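You operate a simulated robot arm through the tools that you are given. There is no shell and no other tool.

You are at the controls of a simulated robot arm. One attempt, no reset.

JOB
Start the fume cupboard: fan and light on, sash at the green mark, air speed 0.7 m/s.
Fine: set the speed with the fan dial, on one of its marks; the taps end shut.

Only the result counts: the job must be done as asked and must still hold three seconds after the hand-in. Knocking over, shifting, dropping, spilling or breaking anything else fails it.

ROBOT AND FRAMES
A 7-joint arm with a two-finger parallel gripper, fixed in place. Base frame: the origin is on the floor under the middle of its stand, x ahead of it, y to its left, z up. Readings come in m, degrees, newtons and seconds.
With the tool pointing down near the work surface it reaches from about 0.44 to 0.92 m from the base axis. Its first joint turns from -115.0 to 115.0 degrees. Payload 3.91 kg.
The TCP is the grasp point between the finger pads, 0.03 m short of the fingertips. In the tool frame z runs along the fingers and y along their closing line. Largest opening 0.11 m; finger width 0.02, thickness 0.01; the body of the gripper, 0.048 by 0.112 m, starts 0.055 m behind the TCP.
Orientation is that of the tool frame in the base frame, as a unit quaternion [x, y, z, w]. With the fingers straight down and closing along the base's y, the tool's x points along the base's -x, its y along +y and its z along -z.

CONTROLS
- The arm moves only by the tool arm_command. Its argument "rows" is one flat list of numbers, 7 for each row, row after row: the shift along the tool's x, y, z in m, then the turn, a rotation vector about the tool's x, y, z in degrees, then the finger opening in m, from 0 to 0.11. In form: [dx, dy, dz, wx, wy, wz, hand, dx, dy, dz, wx, wy, wz, hand, ...]. A call has 1 to 20 rows; each row shifts and turns the commanded pose from where the row before left it, along the tool's axes as they then stand. A row lasts 0.2 s, in which the tool goes at most 0.05 m and 8.6 degrees; a call with a longer step from one row to the next is refused whole, and so is a gripper value outside its range. A pose out of reach is approached as far as the arm can. The call stops where the force on the tool passes 50 N (or 10 N more than at its start, if that is more) or the arm is blocked; 0.2 s more then pass. Each finger travels about 0.153 m/s and halts on what it meets, pressing with about 29 N; the grip force reading is that of the motor and also rises with nothing between the fingers. The clock runs only during rows and for 0.2 s after the last one: add rows that do not move to give the fingers time. It gives the time, the measured TCP pose, the force on the tool (base axes), the opening and the grip force at its end, in the units of the frame above (readings bear some noise), with the torque about the TCP (base axes, N m) and any sound that the robot's microphone picked up, and new pictures: "pictures" is both (left out), scene, wrist or none.
- Cameras (640 x 400 px; columns grow to the right, rows downward): "scene" is fixed at [0.0507, -0.6501, 1.977]; the picture's right is [0.45, -0.89, 0.00], its down [-0.59, -0.29, -0.76] and it looks along [0.68, 0.34, -0.65] (base axes); focal length 323 px, centre (320, 200). "wrist" rides on the gripper at [0.072, 0.017, -0.103] in the tool frame; the picture's right is [-0.23, 0.97, 0.00], its down [-0.76, -0.18, -0.62] and it looks along [-0.61, -0.14, 0.78] (tool axes); focal length 222 px, centre (320, 200). There is no depth. A picture from a camera that has moved, and an enlarged one, comes with that camera's place and axes in the base frame and with its lens.
- raise_lower(by): slides the trunk up (or, below 0, down) by that many m; the arm rides with it, the base frame stays. It gives what a move gives, with no picture.
- zoom(camera, box): a new picture of the part [left, top, right, bottom] of that camera's present view, enlarged. No time passes.
- sign_off(): hands the job in; it is judged then, once.

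Places have to be worked out from the pictures, the camera data and where the tool is seen. Open the gripper and draw the arm clear of the work before you hand the job in, unless the task says otherwise.

The tools are called after "Call:" as name(argument=value, ...) on one line, values as JSON. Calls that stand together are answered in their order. arm_command: Moves the arm, as the interface text tells. Its arguments: {"type":"object","properties":{"rows":{"type":"array","items":{"type":"number"}},"pictures":{"type":"string","enum":["both","scene","wrist","none"]}},"required":["rows"]} The other tools are called the same way: raise_lower (by) moves the trunk up or down; zoom (camera, box) takes an enlarged picture of a part of a camera's view; sign_off () hands the job in.

At the start:

```text
t: 0.0
position: [0.5081, -0.2217, 1.6418]
ee_rot: [0.0, 1.0, 0.0, 0.0]
contact_force: [-0.6, 0.6, -0.1]
moment: [-0.01, 0.03, -0.01]
finger_gap: 0.1098
finger_force: 0.1
trunk travel left (down, up): [-0.925, 0.065]
```

scene: 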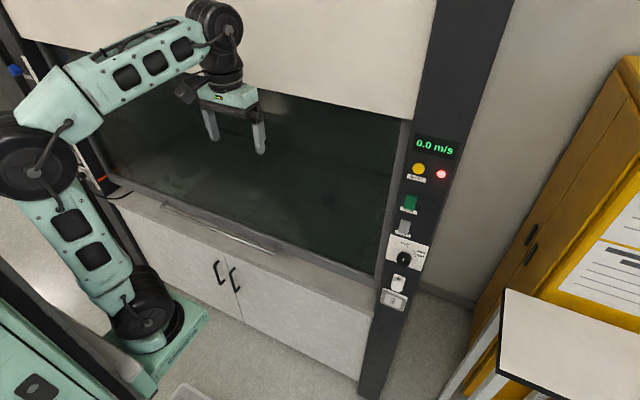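
wrist: 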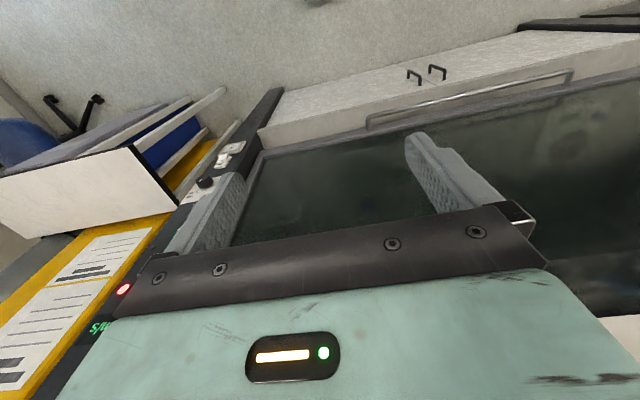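

I start by looking closely at the control column and the sash in the scene picture.

Call:
zoom(camera="scene", box=[360, 120, 480, 220])

Call:
zoom(camera="scene", box=[350, 200, 470, 320])

Call:
zoom(camera="scene", box=[60, 140, 320, 300])

Call:
zoom(camera="scene", box=[0, 0, 160, 220])

```text
4.00 times, centred on (420, 170) of scene
camera zoom: at [0.0507, -0.6501, 1.977], right [0.45, -0.89, 0.0], down [-0.59, -0.29, -0.76], along [0.68, 0.34, -0.65], focal length 1292 px, centre (-80, 320)
```

zoom: 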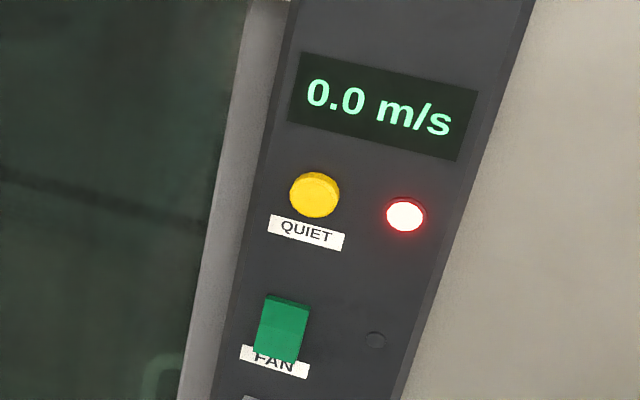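

```text
3.33 times, centred on (410, 260) of scene
camera zoom: at [0.0507, -0.6501, 1.977], right [0.45, -0.89, 0.0], down [-0.59, -0.29, -0.76], along [0.68, 0.34, -0.65], focal length 1077 px, centre (20, 0)
```

zoom: 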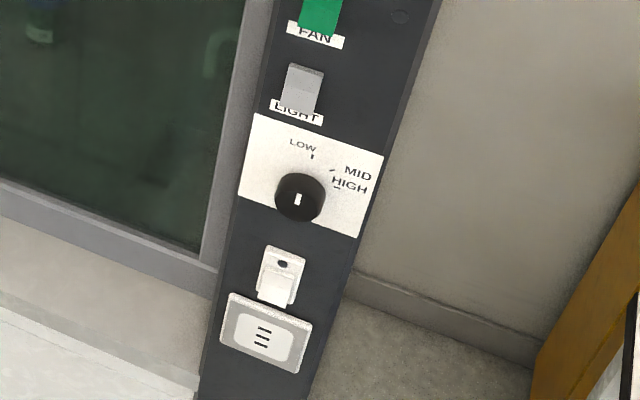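

```text
2.46 times, centred on (190, 220) of scene
camera zoom: at [0.0507, -0.6501, 1.977], right [0.45, -0.89, 0.0], down [-0.59, -0.29, -0.76], along [0.68, 0.34, -0.65], focal length 795 px, centre (640, 151)
```

zoom: 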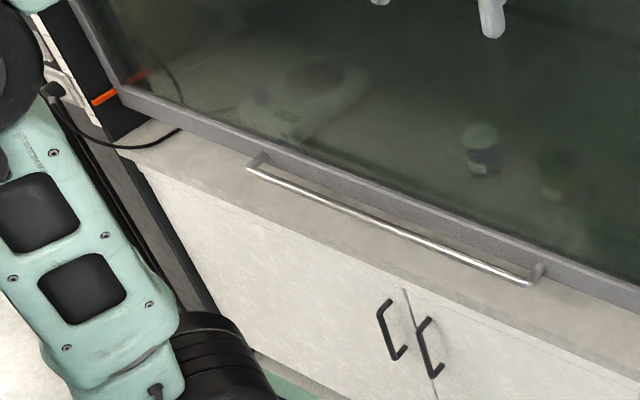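

```text
1.82 times, centred on (80, 110) of scene
camera zoom: at [0.0507, -0.6501, 1.977], right [0.45, -0.89, 0.0], down [-0.59, -0.29, -0.76], along [0.68, 0.34, -0.65], focal length 587 px, centre (756, 364)
```

zoom: 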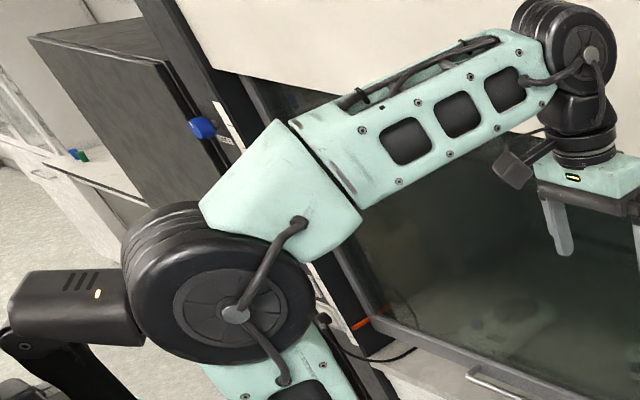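

The column front is near x≈0.72, y≈-0.6 (red lamp triangulated at about [0.717,-0.628,1.538]). The sash handle is near z≈1.01, and the left post near y≈0.88. I move the wrist camera towards the control column for a closer look.

Call:
arm_command(rows=[0.0083, -0.0397, 0.02, 0, 0, 0, 0.11, 0.0083, -0.0397, 0.02, 0, 0, 0, 0.11, 0.0083, -0.0397, 0.02, 0, 0, 0, 0.11, 0.0083, -0.0397, 0.02, 0, 0, 0, 0.11, 0.0083, -0.0397, 0.02, 0, 0, 0, 0.11, 0.0083, -0.0397, 0.02, 0, 0, 0, 0.11, 0.0083, -0.0397, 0.02, 0, 0, 0, 0.11, 0, 0, 0, 0, -8.33, 0, 0.11, 0, 0, 0, 0, -8.33, 0, 0.11, 0, 0, 0, 0, -8.33, 0, 0.11, 0, 0, 0, 0, -8.33, 0, 0.11, 0, 0, 0, 0, -8.33, 0, 0.11, 0, 0, 0, 0, -8.33, 0, 0.11], pictures="both")

```text
t: 2.8
position: [0.4526, -0.4998, 1.5006]
ee_rot: [0.0, 0.906, 0.0, 0.424]
contact_force: [0.0, 0.3, -0.1]
moment: [0.01, 0.02, 0.02]
finger_gap: 0.1102
finger_force: 0.1
trunk travel left (down, up): [-0.925, 0.065]
camera wrist: at [0.3249, -0.4843, 1.5138], right [0.15, 0.97, 0.17], down [0.01, -0.18, 0.98], along [0.99, -0.14, -0.04], focal length 222 px, centre (320, 200)
```

scene: 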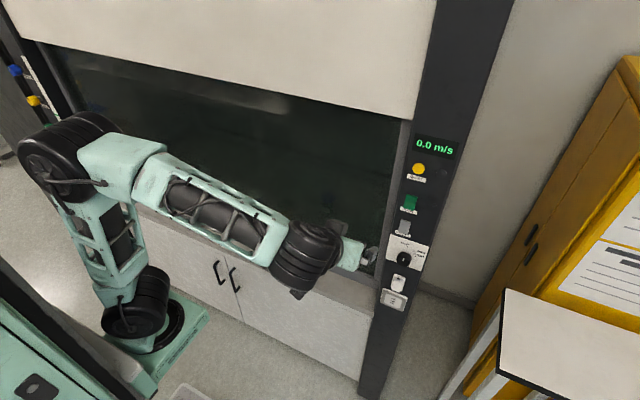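
wrist: 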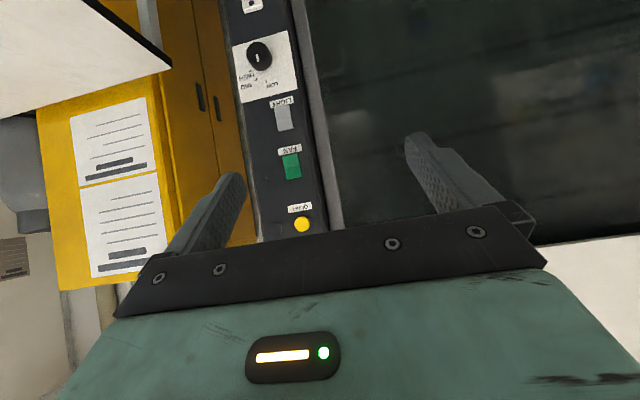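

The column's controls are now in the wrist view (upside down), and taps appear on the left post. I zoom in on both.

Call:
zoom(camera="wrist", box=[220, 0, 320, 120])

Call:
zoom(camera="wrist", box=[230, 90, 350, 240])

Call:
zoom(camera="scene", box=[0, 40, 100, 140])

Call:
zoom(camera="scene", box=[370, 120, 470, 320])

```text
3.33 times, centred on (270, 60) of wrist
camera zoom: at [0.3249, -0.4843, 1.5138], right [0.15, 0.97, 0.17], down [0.01, -0.18, 0.98], along [0.99, -0.14, -0.04], focal length 740 px, centre (487, 667)
```

zoom: 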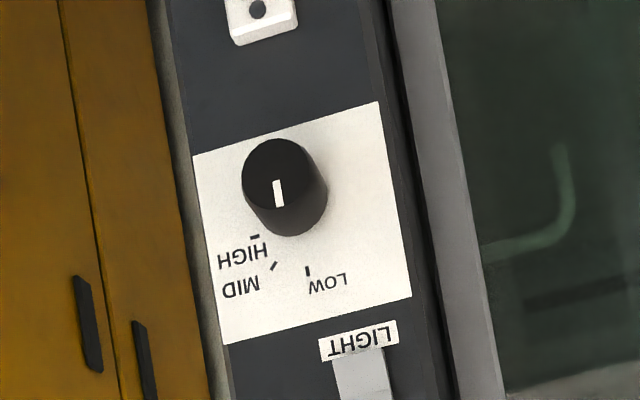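

```text
2.67 times, centred on (290, 165) of wrist
camera zoom: at [0.3249, -0.4843, 1.5138], right [0.15, 0.97, 0.17], down [0.01, -0.18, 0.98], along [0.99, -0.14, -0.04], focal length 592 px, centre (400, 293)
```

zoom: 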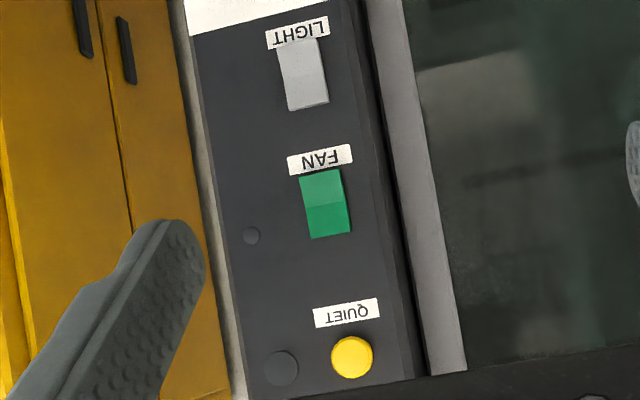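

```text
4.00 times, centred on (50, 90) of scene
camera zoom: at [0.0507, -0.6501, 1.977], right [0.45, -0.89, 0.0], down [-0.59, -0.29, -0.76], along [0.68, 0.34, -0.65], focal length 1292 px, centre (1400, 640)
```

zoom: 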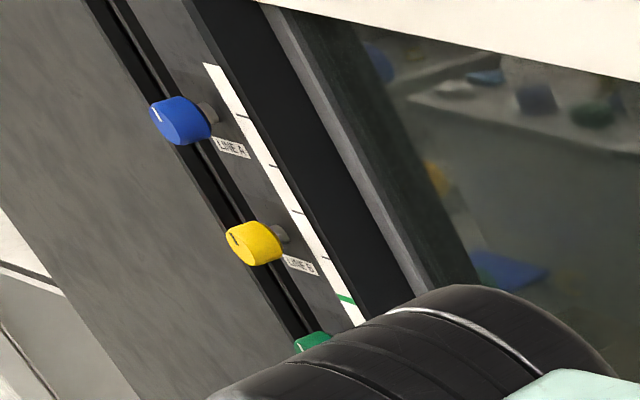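

```text
2.00 times, centred on (420, 220) of scene
camera zoom: at [0.0507, -0.6501, 1.977], right [0.45, -0.89, 0.0], down [-0.59, -0.29, -0.76], along [0.68, 0.34, -0.65], focal length 646 px, centre (120, 160)
```

zoom: 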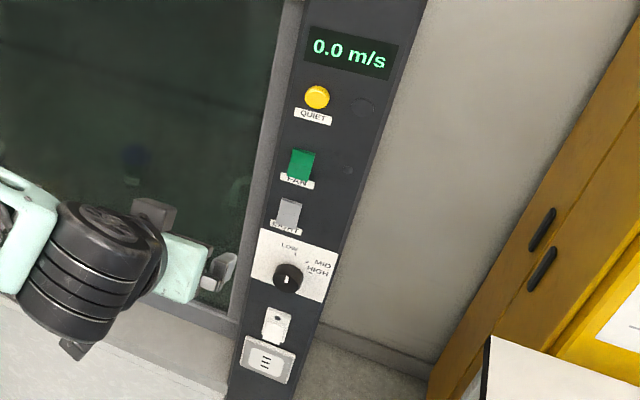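

Controls found: QUIET (yellow), FAN, LIGHT, dial with LOW/MID/HIGH ticks, and two white items lower down. On the left post are three taps and a scale with a green mark at about z≈1.33. I lower the arm with the trunk to see the lower items and the dial straight on.

Call:
raise_lower(by=-0.3)

Call:
arm_command(rows=[0, 0, 0, 0, 0, 0, 0.11], pictures="both")

```text
t: 5.8
position: [0.4508, -0.4999, 1.2027]
ee_rot: [0.0, 0.906, 0.0, 0.423]
contact_force: [0.3, 0.7, -0.8]
moment: [0.02, 0.03, -0.02]
finger_gap: 0.1099
finger_force: 0.1
trunk travel left (down, up): [-0.625, 0.365]
```

```text
t: 6.2
position: [0.4509, -0.5015, 1.2023]
ee_rot: [0.0, 0.906, -0.001, 0.423]
contact_force: [-0.4, 0.4, 0.5]
moment: [-0.02, 0.05, 0.01]
finger_gap: 0.1101
finger_force: 0.1
trunk travel left (down, up): [-0.625, 0.365]
camera wrist: at [0.3248, -0.4844, 1.2139], right [0.15, 0.97, 0.17], down [0.01, -0.18, 0.98], along [0.99, -0.14, -0.04], focal length 222 px, centre (320, 200)
```

scene: 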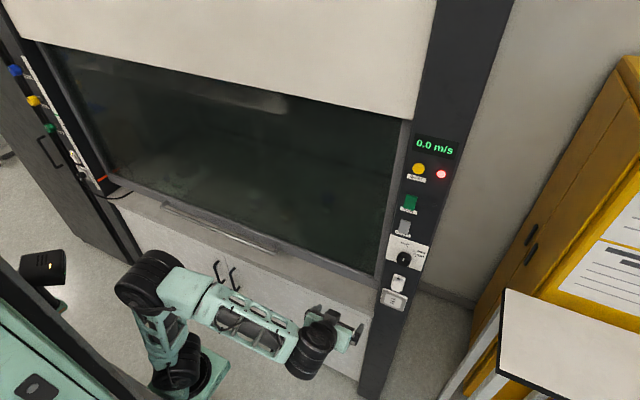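
wrist: 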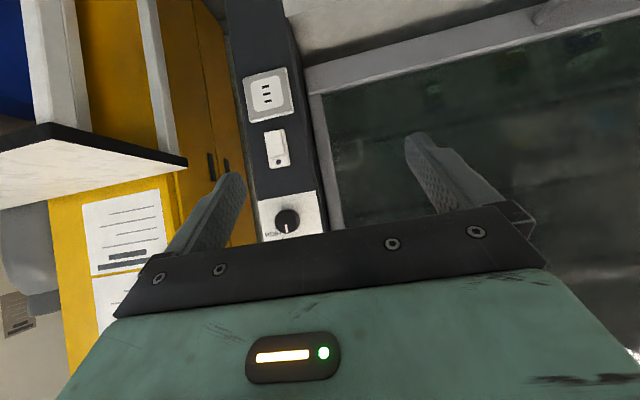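

Call:
zoom(camera="wrist", box=[230, 50, 330, 245])

Call:
zoom(camera="wrist", box=[250, 180, 330, 240])

Call:
zoom(camera="scene", box=[0, 40, 160, 220])

Call:
zoom(camera="scene", box=[40, 110, 140, 210])

```text
2.05 times, centred on (280, 148) of wrist
camera zoom: at [0.3248, -0.4844, 1.2139], right [0.15, 0.97, 0.17], down [0.01, -0.18, 0.98], along [0.99, -0.14, -0.04], focal length 456 px, centre (402, 308)
```

zoom: 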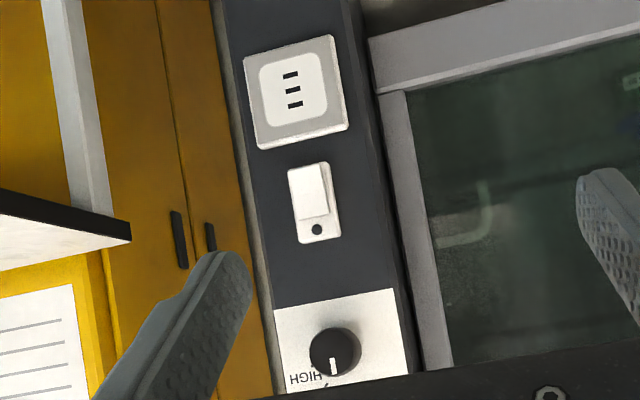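

```text
6.67 times, centred on (290, 210) of wrist
camera zoom: at [0.3248, -0.4844, 1.2139], right [0.15, 0.97, 0.17], down [0.01, -0.18, 0.98], along [0.99, -0.14, -0.04], focal length 1481 px, centre (520, 133)
```

zoom: 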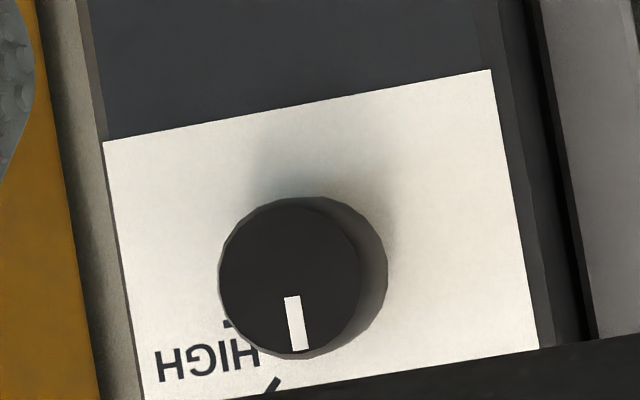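

```text
2.22 times, centred on (80, 130) of scene
camera zoom: at [0.0507, -0.6501, 1.977], right [0.45, -0.89, 0.0], down [-0.59, -0.29, -0.76], along [0.68, 0.34, -0.65], focal length 718 px, centre (853, 356)
```

zoom: 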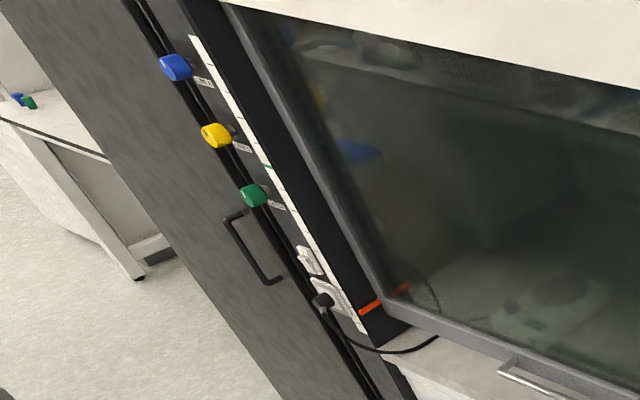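

```text
4.00 times, centred on (90, 160) of scene
camera zoom: at [0.0507, -0.6501, 1.977], right [0.45, -0.89, 0.0], down [-0.59, -0.29, -0.76], along [0.68, 0.34, -0.65], focal length 1292 px, centre (1240, 360)
```

zoom: 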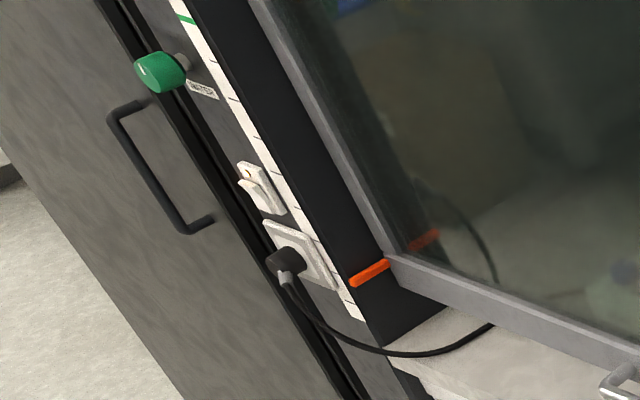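

The lower right items are a socket and its switch, which aren't needed. The left post has taps LINE A, LINE B and WATER, a plugged-in socket, and an orange sash pointer on the scale. The FAN rocker is at about y=-0.579, z=1.43 with its lower half sticking out. I raise the trunk, level the tool towards +x and close the fingers in front of the rocker.

Call:
raise_lower(by=0.217)

Call:
arm_command(rows=[0, 0, 0, 0, -8, 0, 0.06, 0, 0, 0, 0, -8, 0, 0.03, 0, 0, 0, 0, -8, 0, 0.0, 0, 0, 0, 0, -8, 0, 0.0, 0, 0, 0, 0, -7.84, 0, 0.0, 0, -0.039, 0.0, 0, 0, 0, 0, 0, -0.038, 0.0, 0, 0, 0, 0, 0, 0, 0.04, 0, 0, 0, 0, 0, 0, 0.04, 0, 0, 0, 0, 0, 0, 0.03, 0, 0, 0, 0, 0, 0, 0, 0, 0, 0, 0], pictures="both")

```text
t: 8.5
position: [0.4505, -0.5001, 1.4196]
ee_rot: [0.0, 0.906, 0.0, 0.423]
contact_force: [0.7, -0.5, 0.9]
moment: [-0.01, 0.02, 0.01]
finger_gap: 0.1101
finger_force: 0.0
trunk travel left (down, up): [-0.842, 0.148]
```

```text
t: 10.9
position: [0.5624, -0.5764, 1.4195]
ee_rot: [0.0, 0.708, 0.0, 0.706]
contact_force: [0.1, -0.9, 0.0]
moment: [0.05, 0.03, 0.0]
finger_gap: 0.0
finger_force: 29.5
trunk travel left (down, up): [-0.842, 0.148]
camera wrist: at [0.4589, -0.5614, 1.3492], right [0.0, 0.97, 0.23], down [-0.62, -0.18, 0.76], along [0.78, -0.14, 0.6], focal length 222 px, centre (320, 200)
```

scene: 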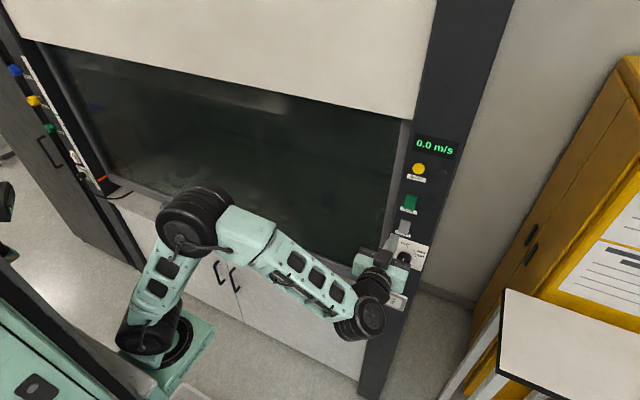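
wrist: 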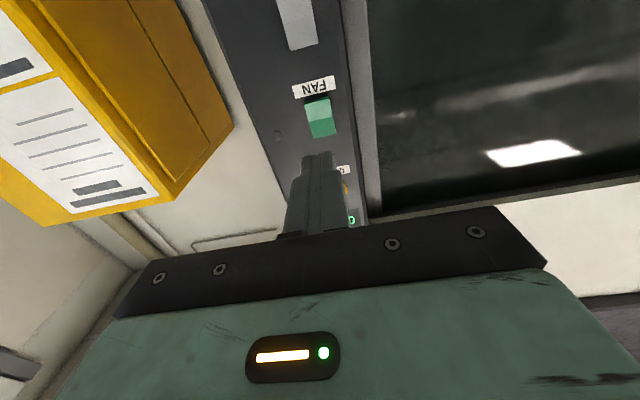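

The tool is level with its tips about 0.12 m in front of the column. I zoom in on the rocker from below to see which half stands out.

Call:
zoom(camera="wrist", box=[260, 0, 380, 160])

```text
2.50 times, centred on (320, 80) of wrist
camera zoom: at [0.4589, -0.5614, 1.3492], right [0.0, 0.97, 0.23], down [-0.62, -0.18, 0.76], along [0.78, -0.14, 0.6], focal length 555 px, centre (320, 500)
```

zoom: 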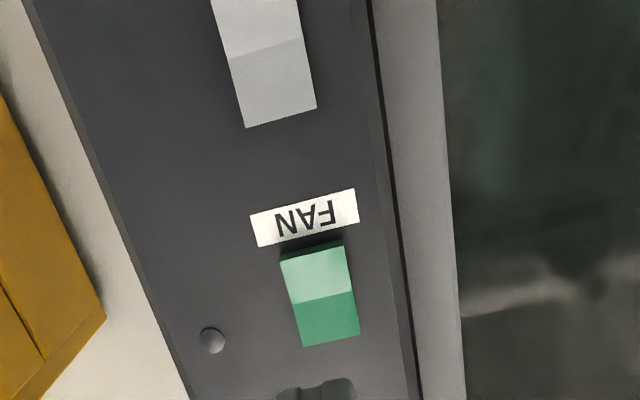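

The rocker spans z≈1.409–1.448, with its mid-line at 1.428. I line up the closed fingertips with the lower half and approach gently.

Call:
arm_command(rows=[0.0055, -0.003, 0.03, 0, 0, 0, 0, 0, 0, 0.03, 0, 0, 0, 0, 0, 0, 0.02, 0, 0, 0, 0, 0, 0, 0.01, 0, 0, 0, 0, 0, 0, 0, 0, 0, 0, 0], pictures="both")

```text
t: 12.1
position: [0.651, -0.5791, 1.4134]
ee_rot: [0.0, 0.708, 0.0, 0.706]
contact_force: [0.0, 0.9, -0.3]
moment: [0.02, 0.01, 0.01]
finger_gap: 0.0
finger_force: 29.1
trunk travel left (down, up): [-0.842, 0.148]
camera wrist: at [0.5466, -0.5639, 1.3419], right [0.0, 0.97, 0.23], down [-0.62, -0.18, 0.76], along [0.78, -0.14, 0.6], focal length 222 px, centre (320, 200)
```

scene: 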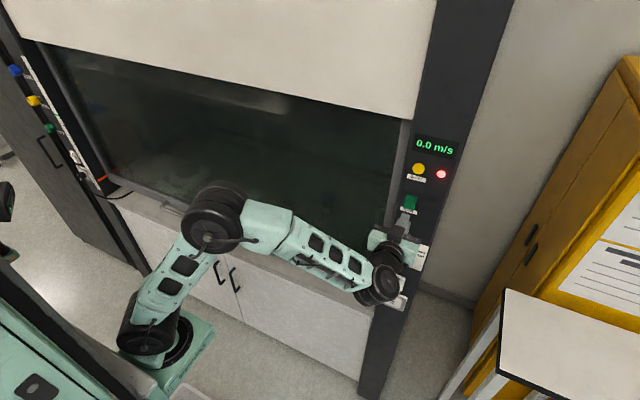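
wrist: 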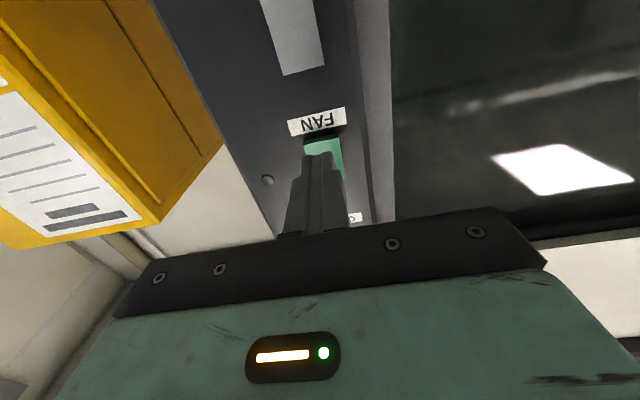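

The fingertips (x≈0.68) are right at the lower half of the FAN rocker, with no contact yet. I press in small steps; the force limit will stop the arm.

Call:
arm_command(rows=[0, 0, 0.006, 0, 0, 0, 0, 0, 0, 0.006, 0, 0, 0, 0, 0, 0, 0.005, 0, 0, 0, 0, 0, 0, 0.005, 0, 0, 0, 0, 0, 0, 0.005, 0, 0, 0, 0], pictures="both")

```text
t: 13.3
position: [0.6773, -0.5793, 1.4123]
ee_rot: [0.0, 0.708, 0.0, 0.706]
contact_force: [-0.1, 1.5, -1.1]
moment: [-0.01, 0.02, 0.02]
finger_gap: 0.0
finger_force: 30.0
trunk travel left (down, up): [-0.842, 0.148]
camera wrist: at [0.5738, -0.5641, 1.3414], right [0.0, 0.97, 0.23], down [-0.62, -0.18, 0.76], along [0.78, -0.14, 0.6], focal length 222 px, centre (320, 200)
```

scene: 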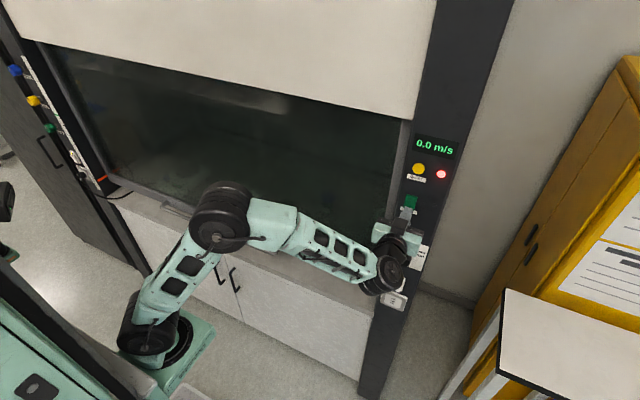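
wrist: 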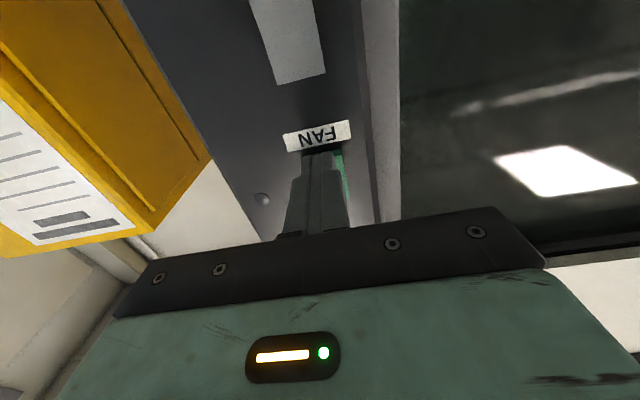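

No contact yet with the tips at x≈0.707, so I press on in small steps.

Call:
arm_command(rows=[0, 0, 0.003, 0, 0, 0, 0, 0, 0, 0.003, 0, 0, 0, 0, 0, 0, 0.003, 0, 0, 0, 0, 0, 0, 0.003, 0, 0, 0, 0], pictures="both")

```text
t: 14.3
position: [0.6821, -0.5815, 1.412]
ee_rot: [0.0, 0.71, -0.001, 0.705]
contact_force: [-30.0, 13.6, -0.1]
moment: [-0.23, -0.33, 0.37]
finger_gap: 0.0003
finger_force: 28.9
trunk travel left (down, up): [-0.842, 0.148]
stopped in row 4: the force on the tool passed its limit at 55 N (the readings are from after the stop); the commanded pose is now the measured one
camera wrist: at [0.5778, -0.5652, 1.3418], right [0.0, 0.97, 0.23], down [-0.62, -0.18, 0.77], along [0.79, -0.14, 0.6], focal length 222 px, centre (320, 200)
```

scene: 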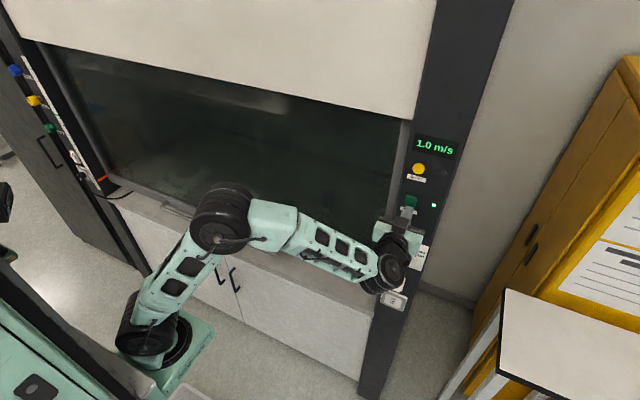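
wrist: 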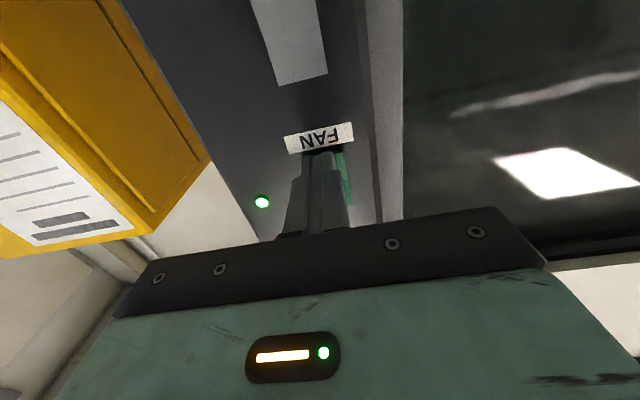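

The fan is on: its green lamp is lit and the display reads 1.0 m/s. I back off, move down to the LIGHT rocker's lower half (z≈1.325) and check alignment before pressing.

Call:
arm_command(rows=[0, 0, -0.02, 0, 0, 0, 0, 0, 0.002, -0.03, 0, 0, 0, 0, 0.03, 0, 0, 0, 0, 0, 0, 0.03, 0, 0, 0, 0, 0, 0, 0.027, 0, 0, 0, 0, 0, 0, 0, 0, 0.02, 0, 0, 0, 0, 0, 0, 0, 0, 0, 0, 0], pictures="both")

Call:
zoom(camera="scene", box=[370, 120, 470, 320])

```text
t: 15.9
position: [0.6552, -0.5799, 1.323]
ee_rot: [0.0, 0.71, 0.0, 0.705]
contact_force: [0.7, 0.0, 0.1]
moment: [0.02, -0.02, -0.04]
finger_gap: 0.0
finger_force: 29.8
trunk travel left (down, up): [-0.842, 0.148]
camera wrist: at [0.5504, -0.5638, 1.2523], right [0.0, 0.97, 0.23], down [-0.62, -0.18, 0.77], along [0.79, -0.14, 0.6], focal length 222 px, centre (320, 200)
```

scene: 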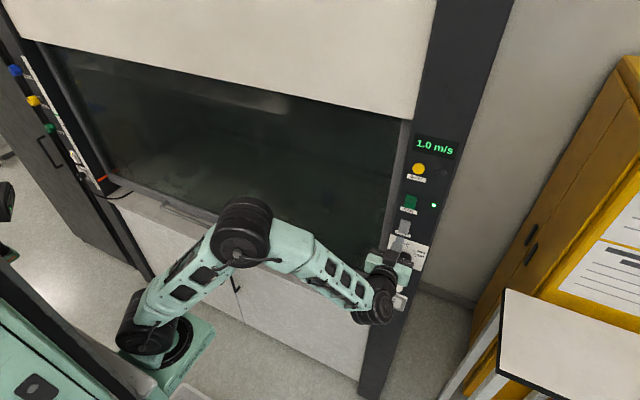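
wrist: 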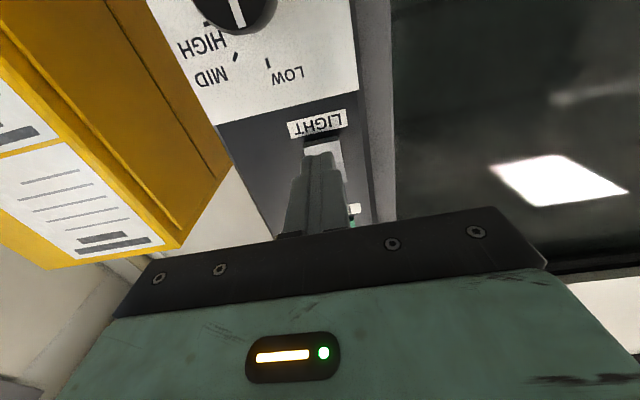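

```text
2.00 times, centred on (420, 220) of scene
camera zoom: at [0.0507, -0.6501, 1.977], right [0.45, -0.89, 0.0], down [-0.59, -0.29, -0.76], along [0.68, 0.34, -0.65], focal length 646 px, centre (120, 160)
```

zoom: 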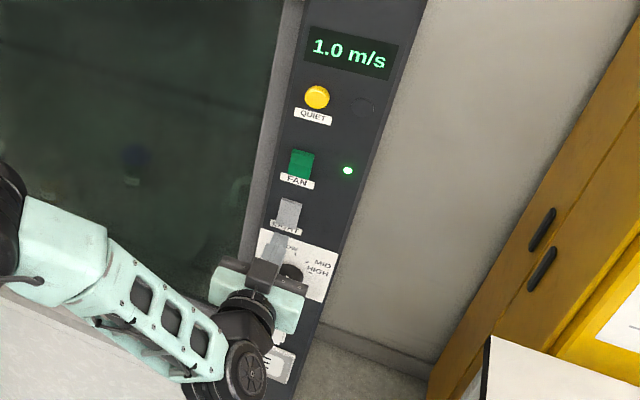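

The fingertips line up with the lower half of the LIGHT rocker. I press until the force limit stops the arm.

Call:
arm_command(rows=[0, 0, 0.008, 0, 0, 0, 0, 0, 0, 0.008, 0, 0, 0, 0, 0, 0, 0.005, 0, 0, 0, 0, 0, 0, 0.003, 0, 0, 0, 0, 0, 0, 0.003, 0, 0, 0, 0, 0, 0, 0.003, 0, 0, 0, 0, 0, 0, 0.003, 0, 0, 0, 0], pictures="both")

```text
t: 17.5
position: [0.6818, -0.5804, 1.323]
ee_rot: [0.003, 0.711, -0.003, 0.703]
contact_force: [-28.5, 9.8, 3.3]
moment: [-0.2, -0.35, 0.29]
finger_gap: 0.0
finger_force: 29.1
trunk travel left (down, up): [-0.842, 0.148]
stopped in row 7: the force on the tool passed its limit at 55 N (the readings are from after the stop); the commanded pose is now the measured one
camera wrist: at [0.5774, -0.5646, 1.2527], right [0.01, 0.97, 0.23], down [-0.62, -0.17, 0.77], along [0.79, -0.15, 0.6], focal length 222 px, centre (320, 200)
```

scene: 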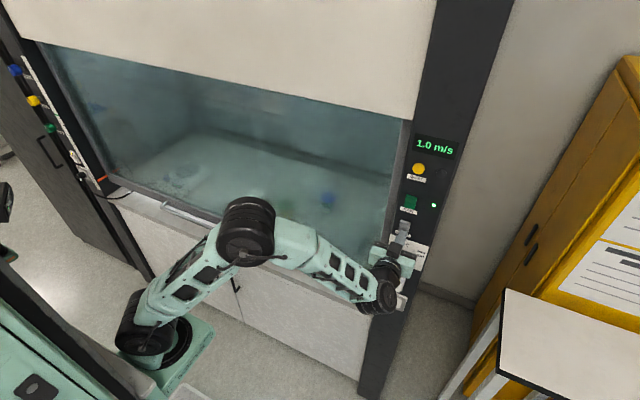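
wrist: 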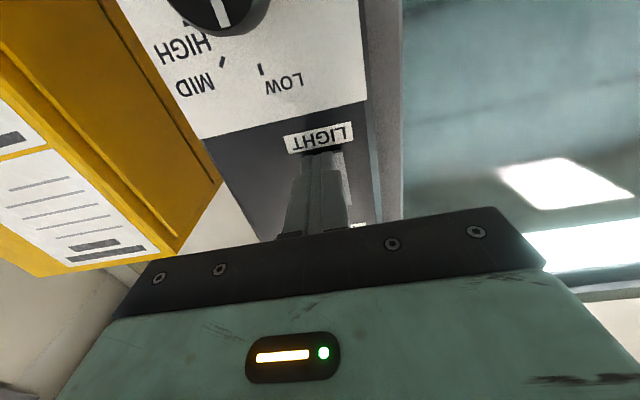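

The light is on. I back off and look at the dial from here.

Call:
arm_command(rows=[0, 0, -0.02, 0, 0, 0, 0, 0, 0, -0.04, 0, 0, 0, 0, 0, 0, -0.04, 0, 0, 0, 0, 0, 0, -0.04, 0, 0, 0, 0, 0, 0, 0, 0, 0, 0, 0], pictures="both")

Call:
zoom(camera="wrist", box=[220, 0, 340, 140])

Call:
zoom(camera="scene", box=[30, 120, 300, 290])

```text
t: 18.7
position: [0.5464, -0.5798, 1.3239]
ee_rot: [0.001, 0.711, 0.0, 0.703]
contact_force: [0.4, -0.9, 0.4]
moment: [0.04, 0.01, 0.01]
finger_gap: 0.0
finger_force: 28.7
trunk travel left (down, up): [-0.842, 0.148]
camera wrist: at [0.4418, -0.564, 1.2529], right [0.01, 0.97, 0.23], down [-0.61, -0.18, 0.77], along [0.79, -0.14, 0.6], focal length 222 px, centre (320, 200)
```

scene: 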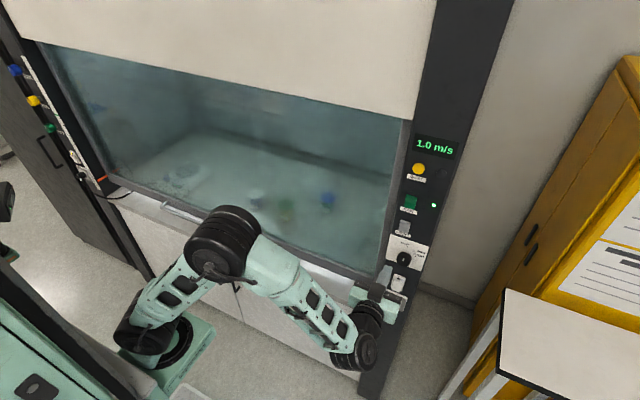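
wrist: 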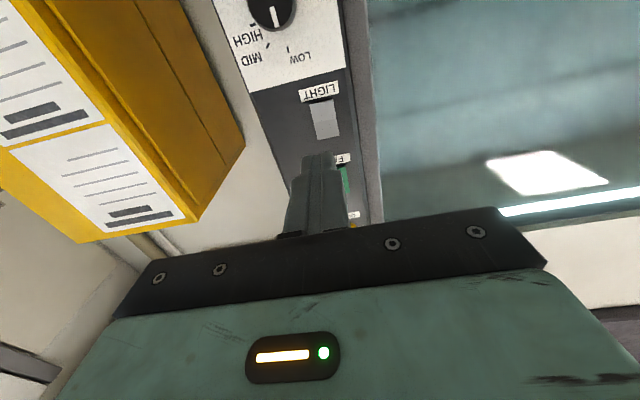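

```text
2.86 times, centred on (280, 70) of wrist
camera zoom: at [0.4418, -0.564, 1.2529], right [0.01, 0.97, 0.23], down [-0.61, -0.18, 0.77], along [0.79, -0.14, 0.6], focal length 635 px, centre (434, 571)
```

zoom: 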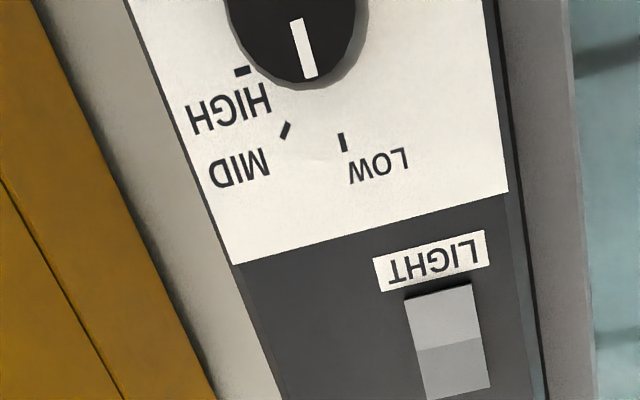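

```text
2.35 times, centred on (165, 205) of scene
camera zoom: at [0.0507, -0.6501, 1.977], right [0.45, -0.89, 0.0], down [-0.59, -0.29, -0.76], along [0.68, 0.34, -0.65], focal length 760 px, centre (685, 188)
```

zoom: 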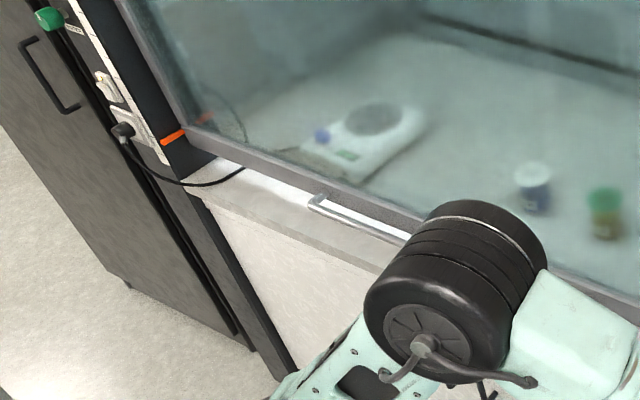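

Fan and light are on, and the display reads 1.0 m/s with the dial pointing up at the LOW tick and the sash shut. Next I retreat, pitch the tool back, and swing left at mid height to look at the sash handle, the scale and the taps with the wrist camera.

Call:
arm_command(rows=[0, 0, -0.04, 0, 0, 0, 0, 0, 0, -0.026, 0, 0, 0, 0, 0, 0, 0, 0, 8, 0, 0, 0, 0, 0, 0, 8, 0, 0, 0, 0, 0, 0, 8, 0, 0, 0, 0, 0, 0, 8, 0, 0, 0, 0, 0, 0, 8, 0, 0, 0, 0.045, 0, 0, 0, 0, 0, 0, 0.048, 0, 0, 0, 0, 0, 0, 0.048, 0, 0, 0, 0, 0, 0, 0.048, 0, 0, 0, 0, 0, 0, 0.048, 0, 0, 0, 0, 0, 0, 0.048, 0, 0, 0, 0, 0, 0, 0.048, 0, 0, 0, 0, 0, 0, 0.048, 0, 0, 0, 0, 0, 0, 0.048, 0, 0, 0, 0, 0, 0, 0.048, 0, 0, 0, 0, 0, 0, 0.048, 0, 0, 0, 0, 0], pictures="both")

```text
t: 22.5
position: [0.5811, -0.1755, 1.3247]
ee_rot: [0.003, 0.909, 0.0, 0.417]
contact_force: [-0.2, -0.1, -0.4]
moment: [0.0, 0.01, 0.03]
finger_gap: 0.0
finger_force: 29.1
out of reach, approached as far as the arm can: row 13, 14, 15, 16, 17, 18
trunk travel left (down, up): [-0.842, 0.148]
camera wrist: at [0.4548, -0.1594, 1.3379], right [0.15, 0.97, 0.17], down [0.02, -0.18, 0.98], along [0.99, -0.15, -0.05], focal length 222 px, centre (320, 200)
```

scene: 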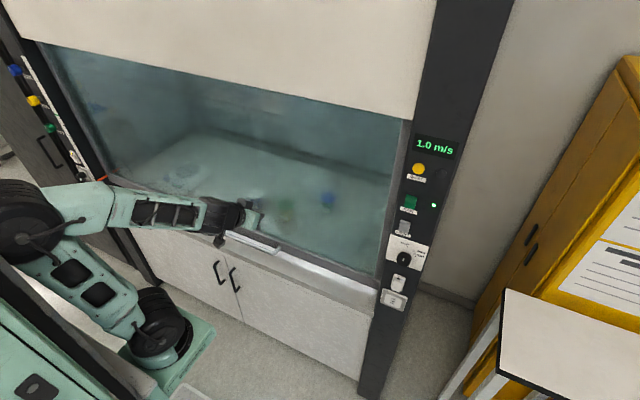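
wrist: 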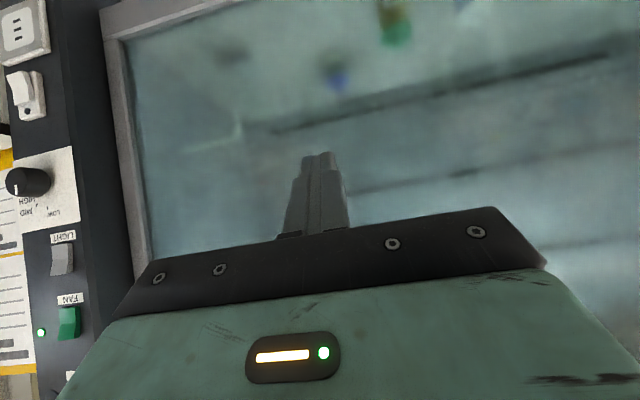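

The tool-forward pose hit its minimum reach here, at TCP x≈0.58. I turn the tool straight down, pull back a little and cross to the left side.

Call:
arm_command(rows=[0, 0, 0, 0, 8, 0, 0, 0, 0, 0, 0, 8, 0, 0, 0, 0, 0, 0, 8, 0, 0, 0, 0, 0, 0, 8, 0, 0, 0, 0, 0, 0, 8, 0, 0, 0.02, 0.04, 0, 0, 0, 0, 0, 0.02, 0.04, 0, 0, 0, 0, 0, 0.02, 0.04, 0, 0, 0, 0, 0, 0, 0.048, 0, 0, 0, 0, 0, 0, 0.048, 0, 0, 0, 0, 0, 0, 0.048, 0, 0, 0, 0, 0, 0, 0.048, 0, 0, 0, 0, 0, 0, 0.048, 0, 0, 0, 0, 0, 0, 0.048, 0, 0, 0, 0, 0, 0, 0.048, 0, 0, 0, 0, 0, 0, 0.048, 0, 0, 0, 0, 0, 0, 0.048, 0, 0, 0, 0, 0, 0, 0.048, 0, 0, 0, 0, 0], pictures="both")

```text
t: 26.3
position: [0.5241, 0.4216, 1.3142]
ee_rot: [0.002, 0.997, 0.001, 0.081]
contact_force: [-0.6, 0.4, 1.2]
moment: [0.08, 0.0, 0.02]
finger_gap: 0.0
finger_force: 29.2
trunk travel left (down, up): [-0.842, 0.148]
camera wrist: at [0.4354, 0.4381, 1.4071], right [0.23, 0.97, 0.04], down [0.65, -0.18, 0.74], along [0.72, -0.14, -0.67], focal length 222 px, centre (320, 200)
```

scene: 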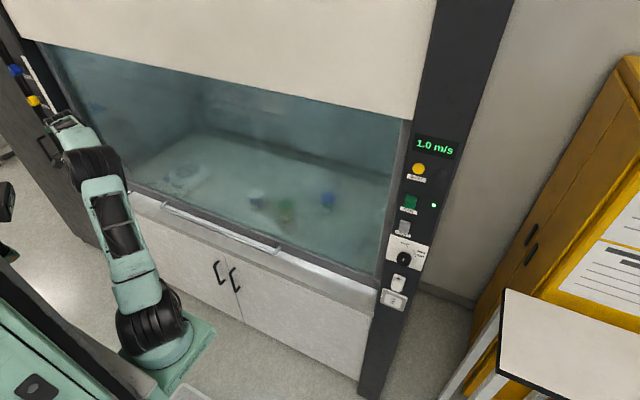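
wrist: 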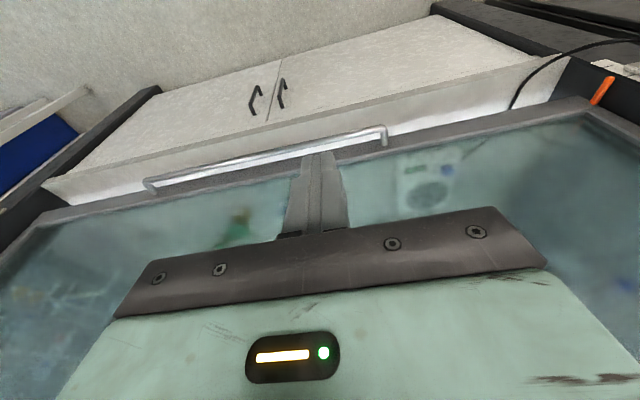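

The handle bar and the orange pointer are visible. I yaw the tool to the left and level the camera for a direct look at the scale, green mark and taps.

Call:
arm_command(rows=[0, 0, 0, -1.3, 0, -7.9, 0, 0, 0, 0, -1.3, 0, -7.9, 0, 0, 0, 0, -1.3, 0, -7.9, 0, 0, 0, 0, -1.3, 0, -7.9, 0, 0, 0, 0, -1.3, 0, -7.9, 0, 0, 0, 0, 0, -8, 0, 0, 0, 0, 0, 0, -8, 0, 0, 0, 0, 0, 0, -8, 0, 0, 0, 0, 0, 0, -8, 0, 0], pictures="both")

```text
t: 28.3
position: [0.5213, 0.4232, 1.3152]
ee_rot: [-0.319, 0.879, 0.121, 0.332]
contact_force: [0.2, 0.9, -0.4]
moment: [0.0, 0.04, 0.01]
finger_gap: 0.0
finger_force: 29.2
trunk travel left (down, up): [-0.842, 0.148]
camera wrist: at [0.4161, 0.3565, 1.346], right [-0.49, 0.86, 0.15], down [0.24, -0.04, 0.97], along [0.84, 0.52, -0.18], focal length 222 px, centre (320, 200)
```

scene: 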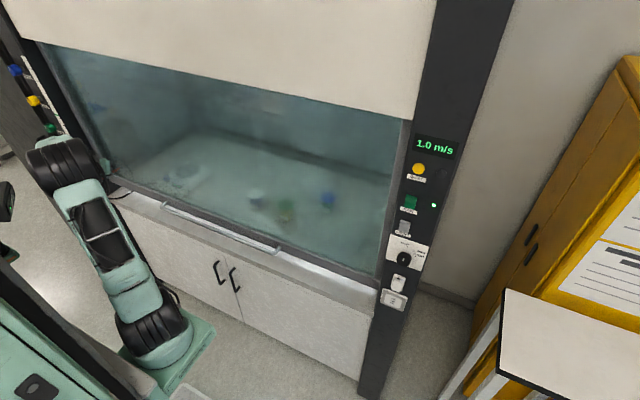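
wrist: 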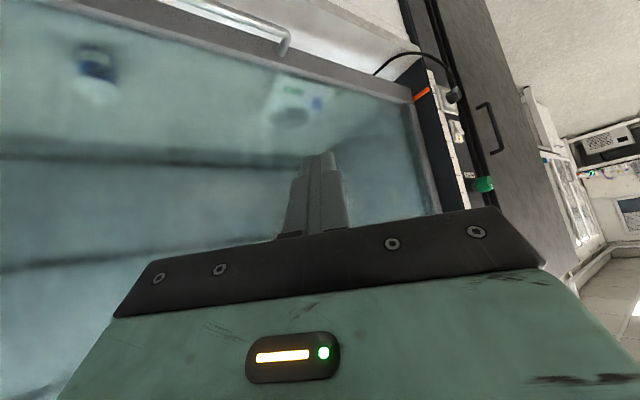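

The scale, pointer and lowest tap are in view. I zoom in on them.

Call:
zoom(camera="wrist", box=[400, 60, 520, 220])

Call:
zoom(camera="wrist", box=[180, 0, 460, 110])

```text
2.50 times, centred on (460, 140) of wrist
camera zoom: at [0.4161, 0.3565, 1.346], right [-0.49, 0.86, 0.15], down [0.24, -0.04, 0.97], along [0.84, 0.52, -0.18], focal length 555 px, centre (-30, 350)
```

zoom: 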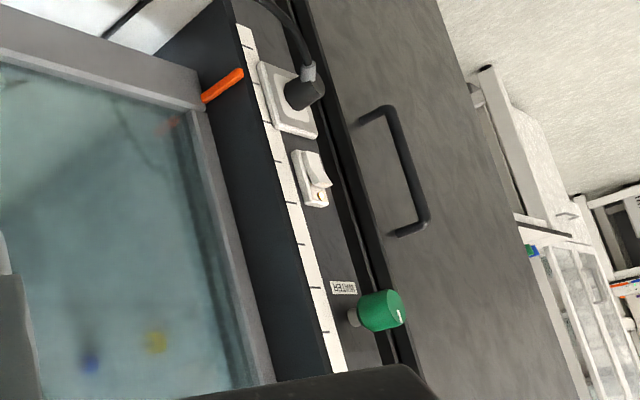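

```text
2.29 times, centred on (320, 55) of wrist
camera zoom: at [0.4161, 0.3565, 1.346], right [-0.49, 0.86, 0.15], down [0.24, -0.04, 0.97], along [0.84, 0.52, -0.18], focal length 508 px, centre (320, 531)
```

zoom: 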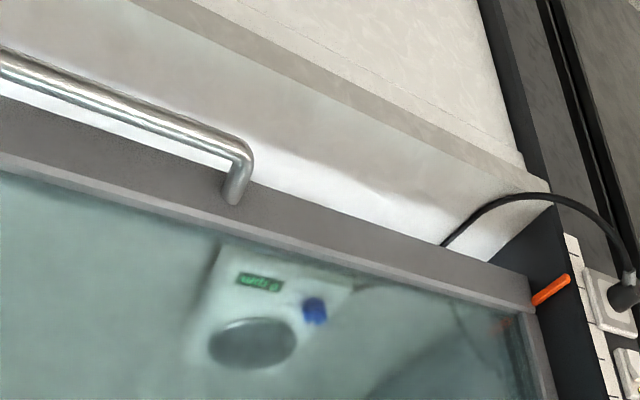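

Call:
raise_lower(by=0.145)

Call:
arm_command(rows=[0, 0, 0, 0, 0, 0, 0], pictures="both")

Call:
zoom(camera="wrist", box=[400, 60, 520, 220])

```text
t: 30.0
position: [0.5205, 0.4232, 1.4596]
ee_rot: [-0.318, 0.88, 0.121, 0.332]
contact_force: [0.8, 0.2, -0.3]
moment: [0.03, 0.0, 0.03]
finger_gap: 0.0
finger_force: 29.1
trunk travel left (down, up): [-0.987, 0.003]
```

```text
t: 30.4
position: [0.5223, 0.4238, 1.46]
ee_rot: [-0.319, 0.879, 0.121, 0.332]
contact_force: [0.3, 0.0, -0.4]
moment: [-0.01, -0.01, -0.01]
finger_gap: 0.0001
finger_force: 29.1
trunk travel left (down, up): [-0.987, 0.003]
camera wrist: at [0.4161, 0.3566, 1.4913], right [-0.49, 0.86, 0.15], down [0.24, -0.04, 0.97], along [0.84, 0.51, -0.19], focal length 222 px, centre (320, 200)
```

scene: 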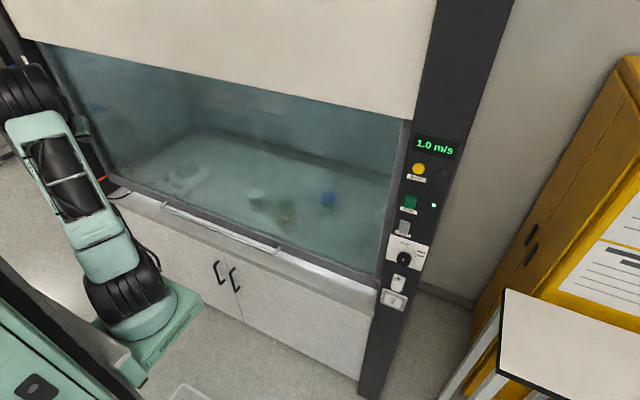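
wrist: 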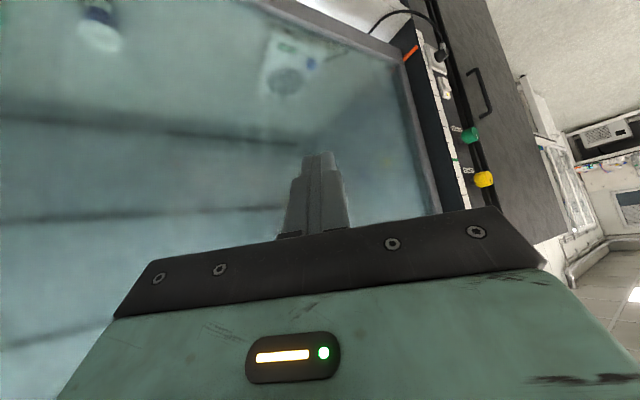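

```text
2.50 times, centred on (460, 140) of wrist
camera zoom: at [0.4161, 0.3566, 1.4913], right [-0.49, 0.86, 0.15], down [0.24, -0.04, 0.97], along [0.84, 0.51, -0.19], focal length 555 px, centre (-30, 350)
```

zoom: 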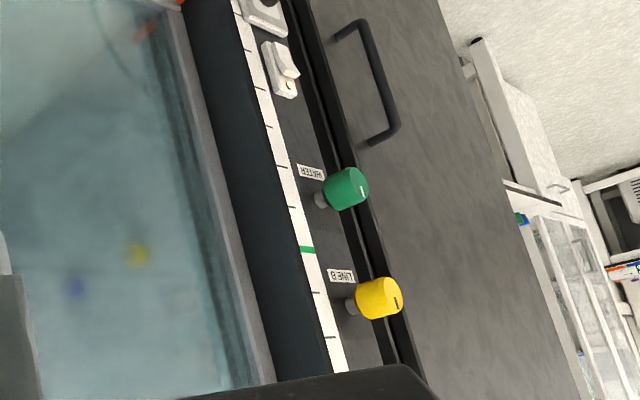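

Call:
zoom(camera="wrist", box=[390, 30, 460, 90])

Call:
zoom(camera="wrist", box=[435, 110, 515, 210])

Call:
zoom(camera="scene", box=[60, 110, 140, 210])

```text
6.67 times, centred on (425, 60) of wrist
camera zoom: at [0.4161, 0.3566, 1.4913], right [-0.49, 0.86, 0.15], down [0.24, -0.04, 0.97], along [0.84, 0.51, -0.19], focal length 1481 px, centre (-380, 1133)
```

zoom: 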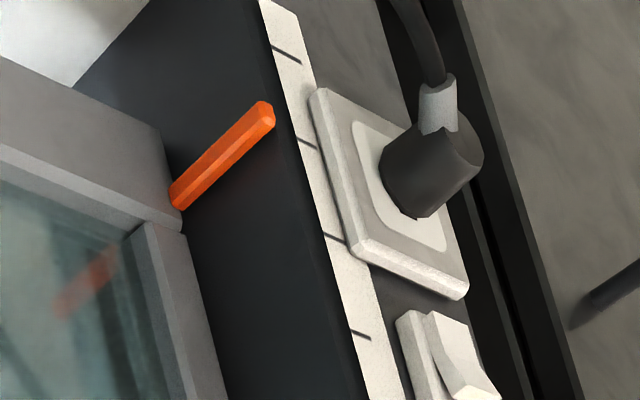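

```text
4.00 times, centred on (475, 160) of wrist
camera zoom: at [0.4161, 0.3566, 1.4913], right [-0.49, 0.86, 0.15], down [0.24, -0.04, 0.97], along [0.84, 0.51, -0.19], focal length 888 px, centre (-300, 360)
```

zoom: 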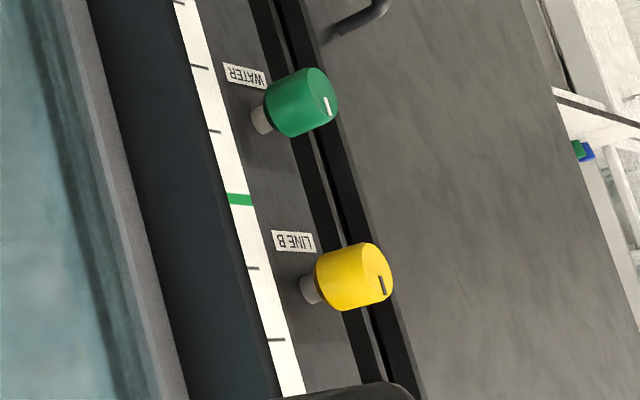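

```text
4.00 times, centred on (100, 160) of scene
camera zoom: at [0.0507, -0.6501, 1.977], right [0.45, -0.89, 0.0], down [-0.59, -0.29, -0.76], along [0.68, 0.34, -0.65], focal length 1292 px, centre (1200, 360)
```

zoom: 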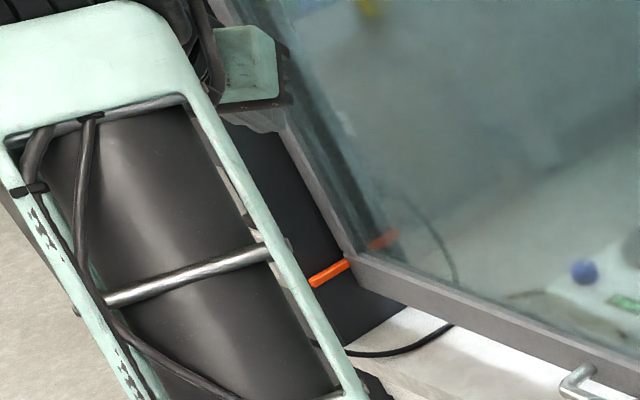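

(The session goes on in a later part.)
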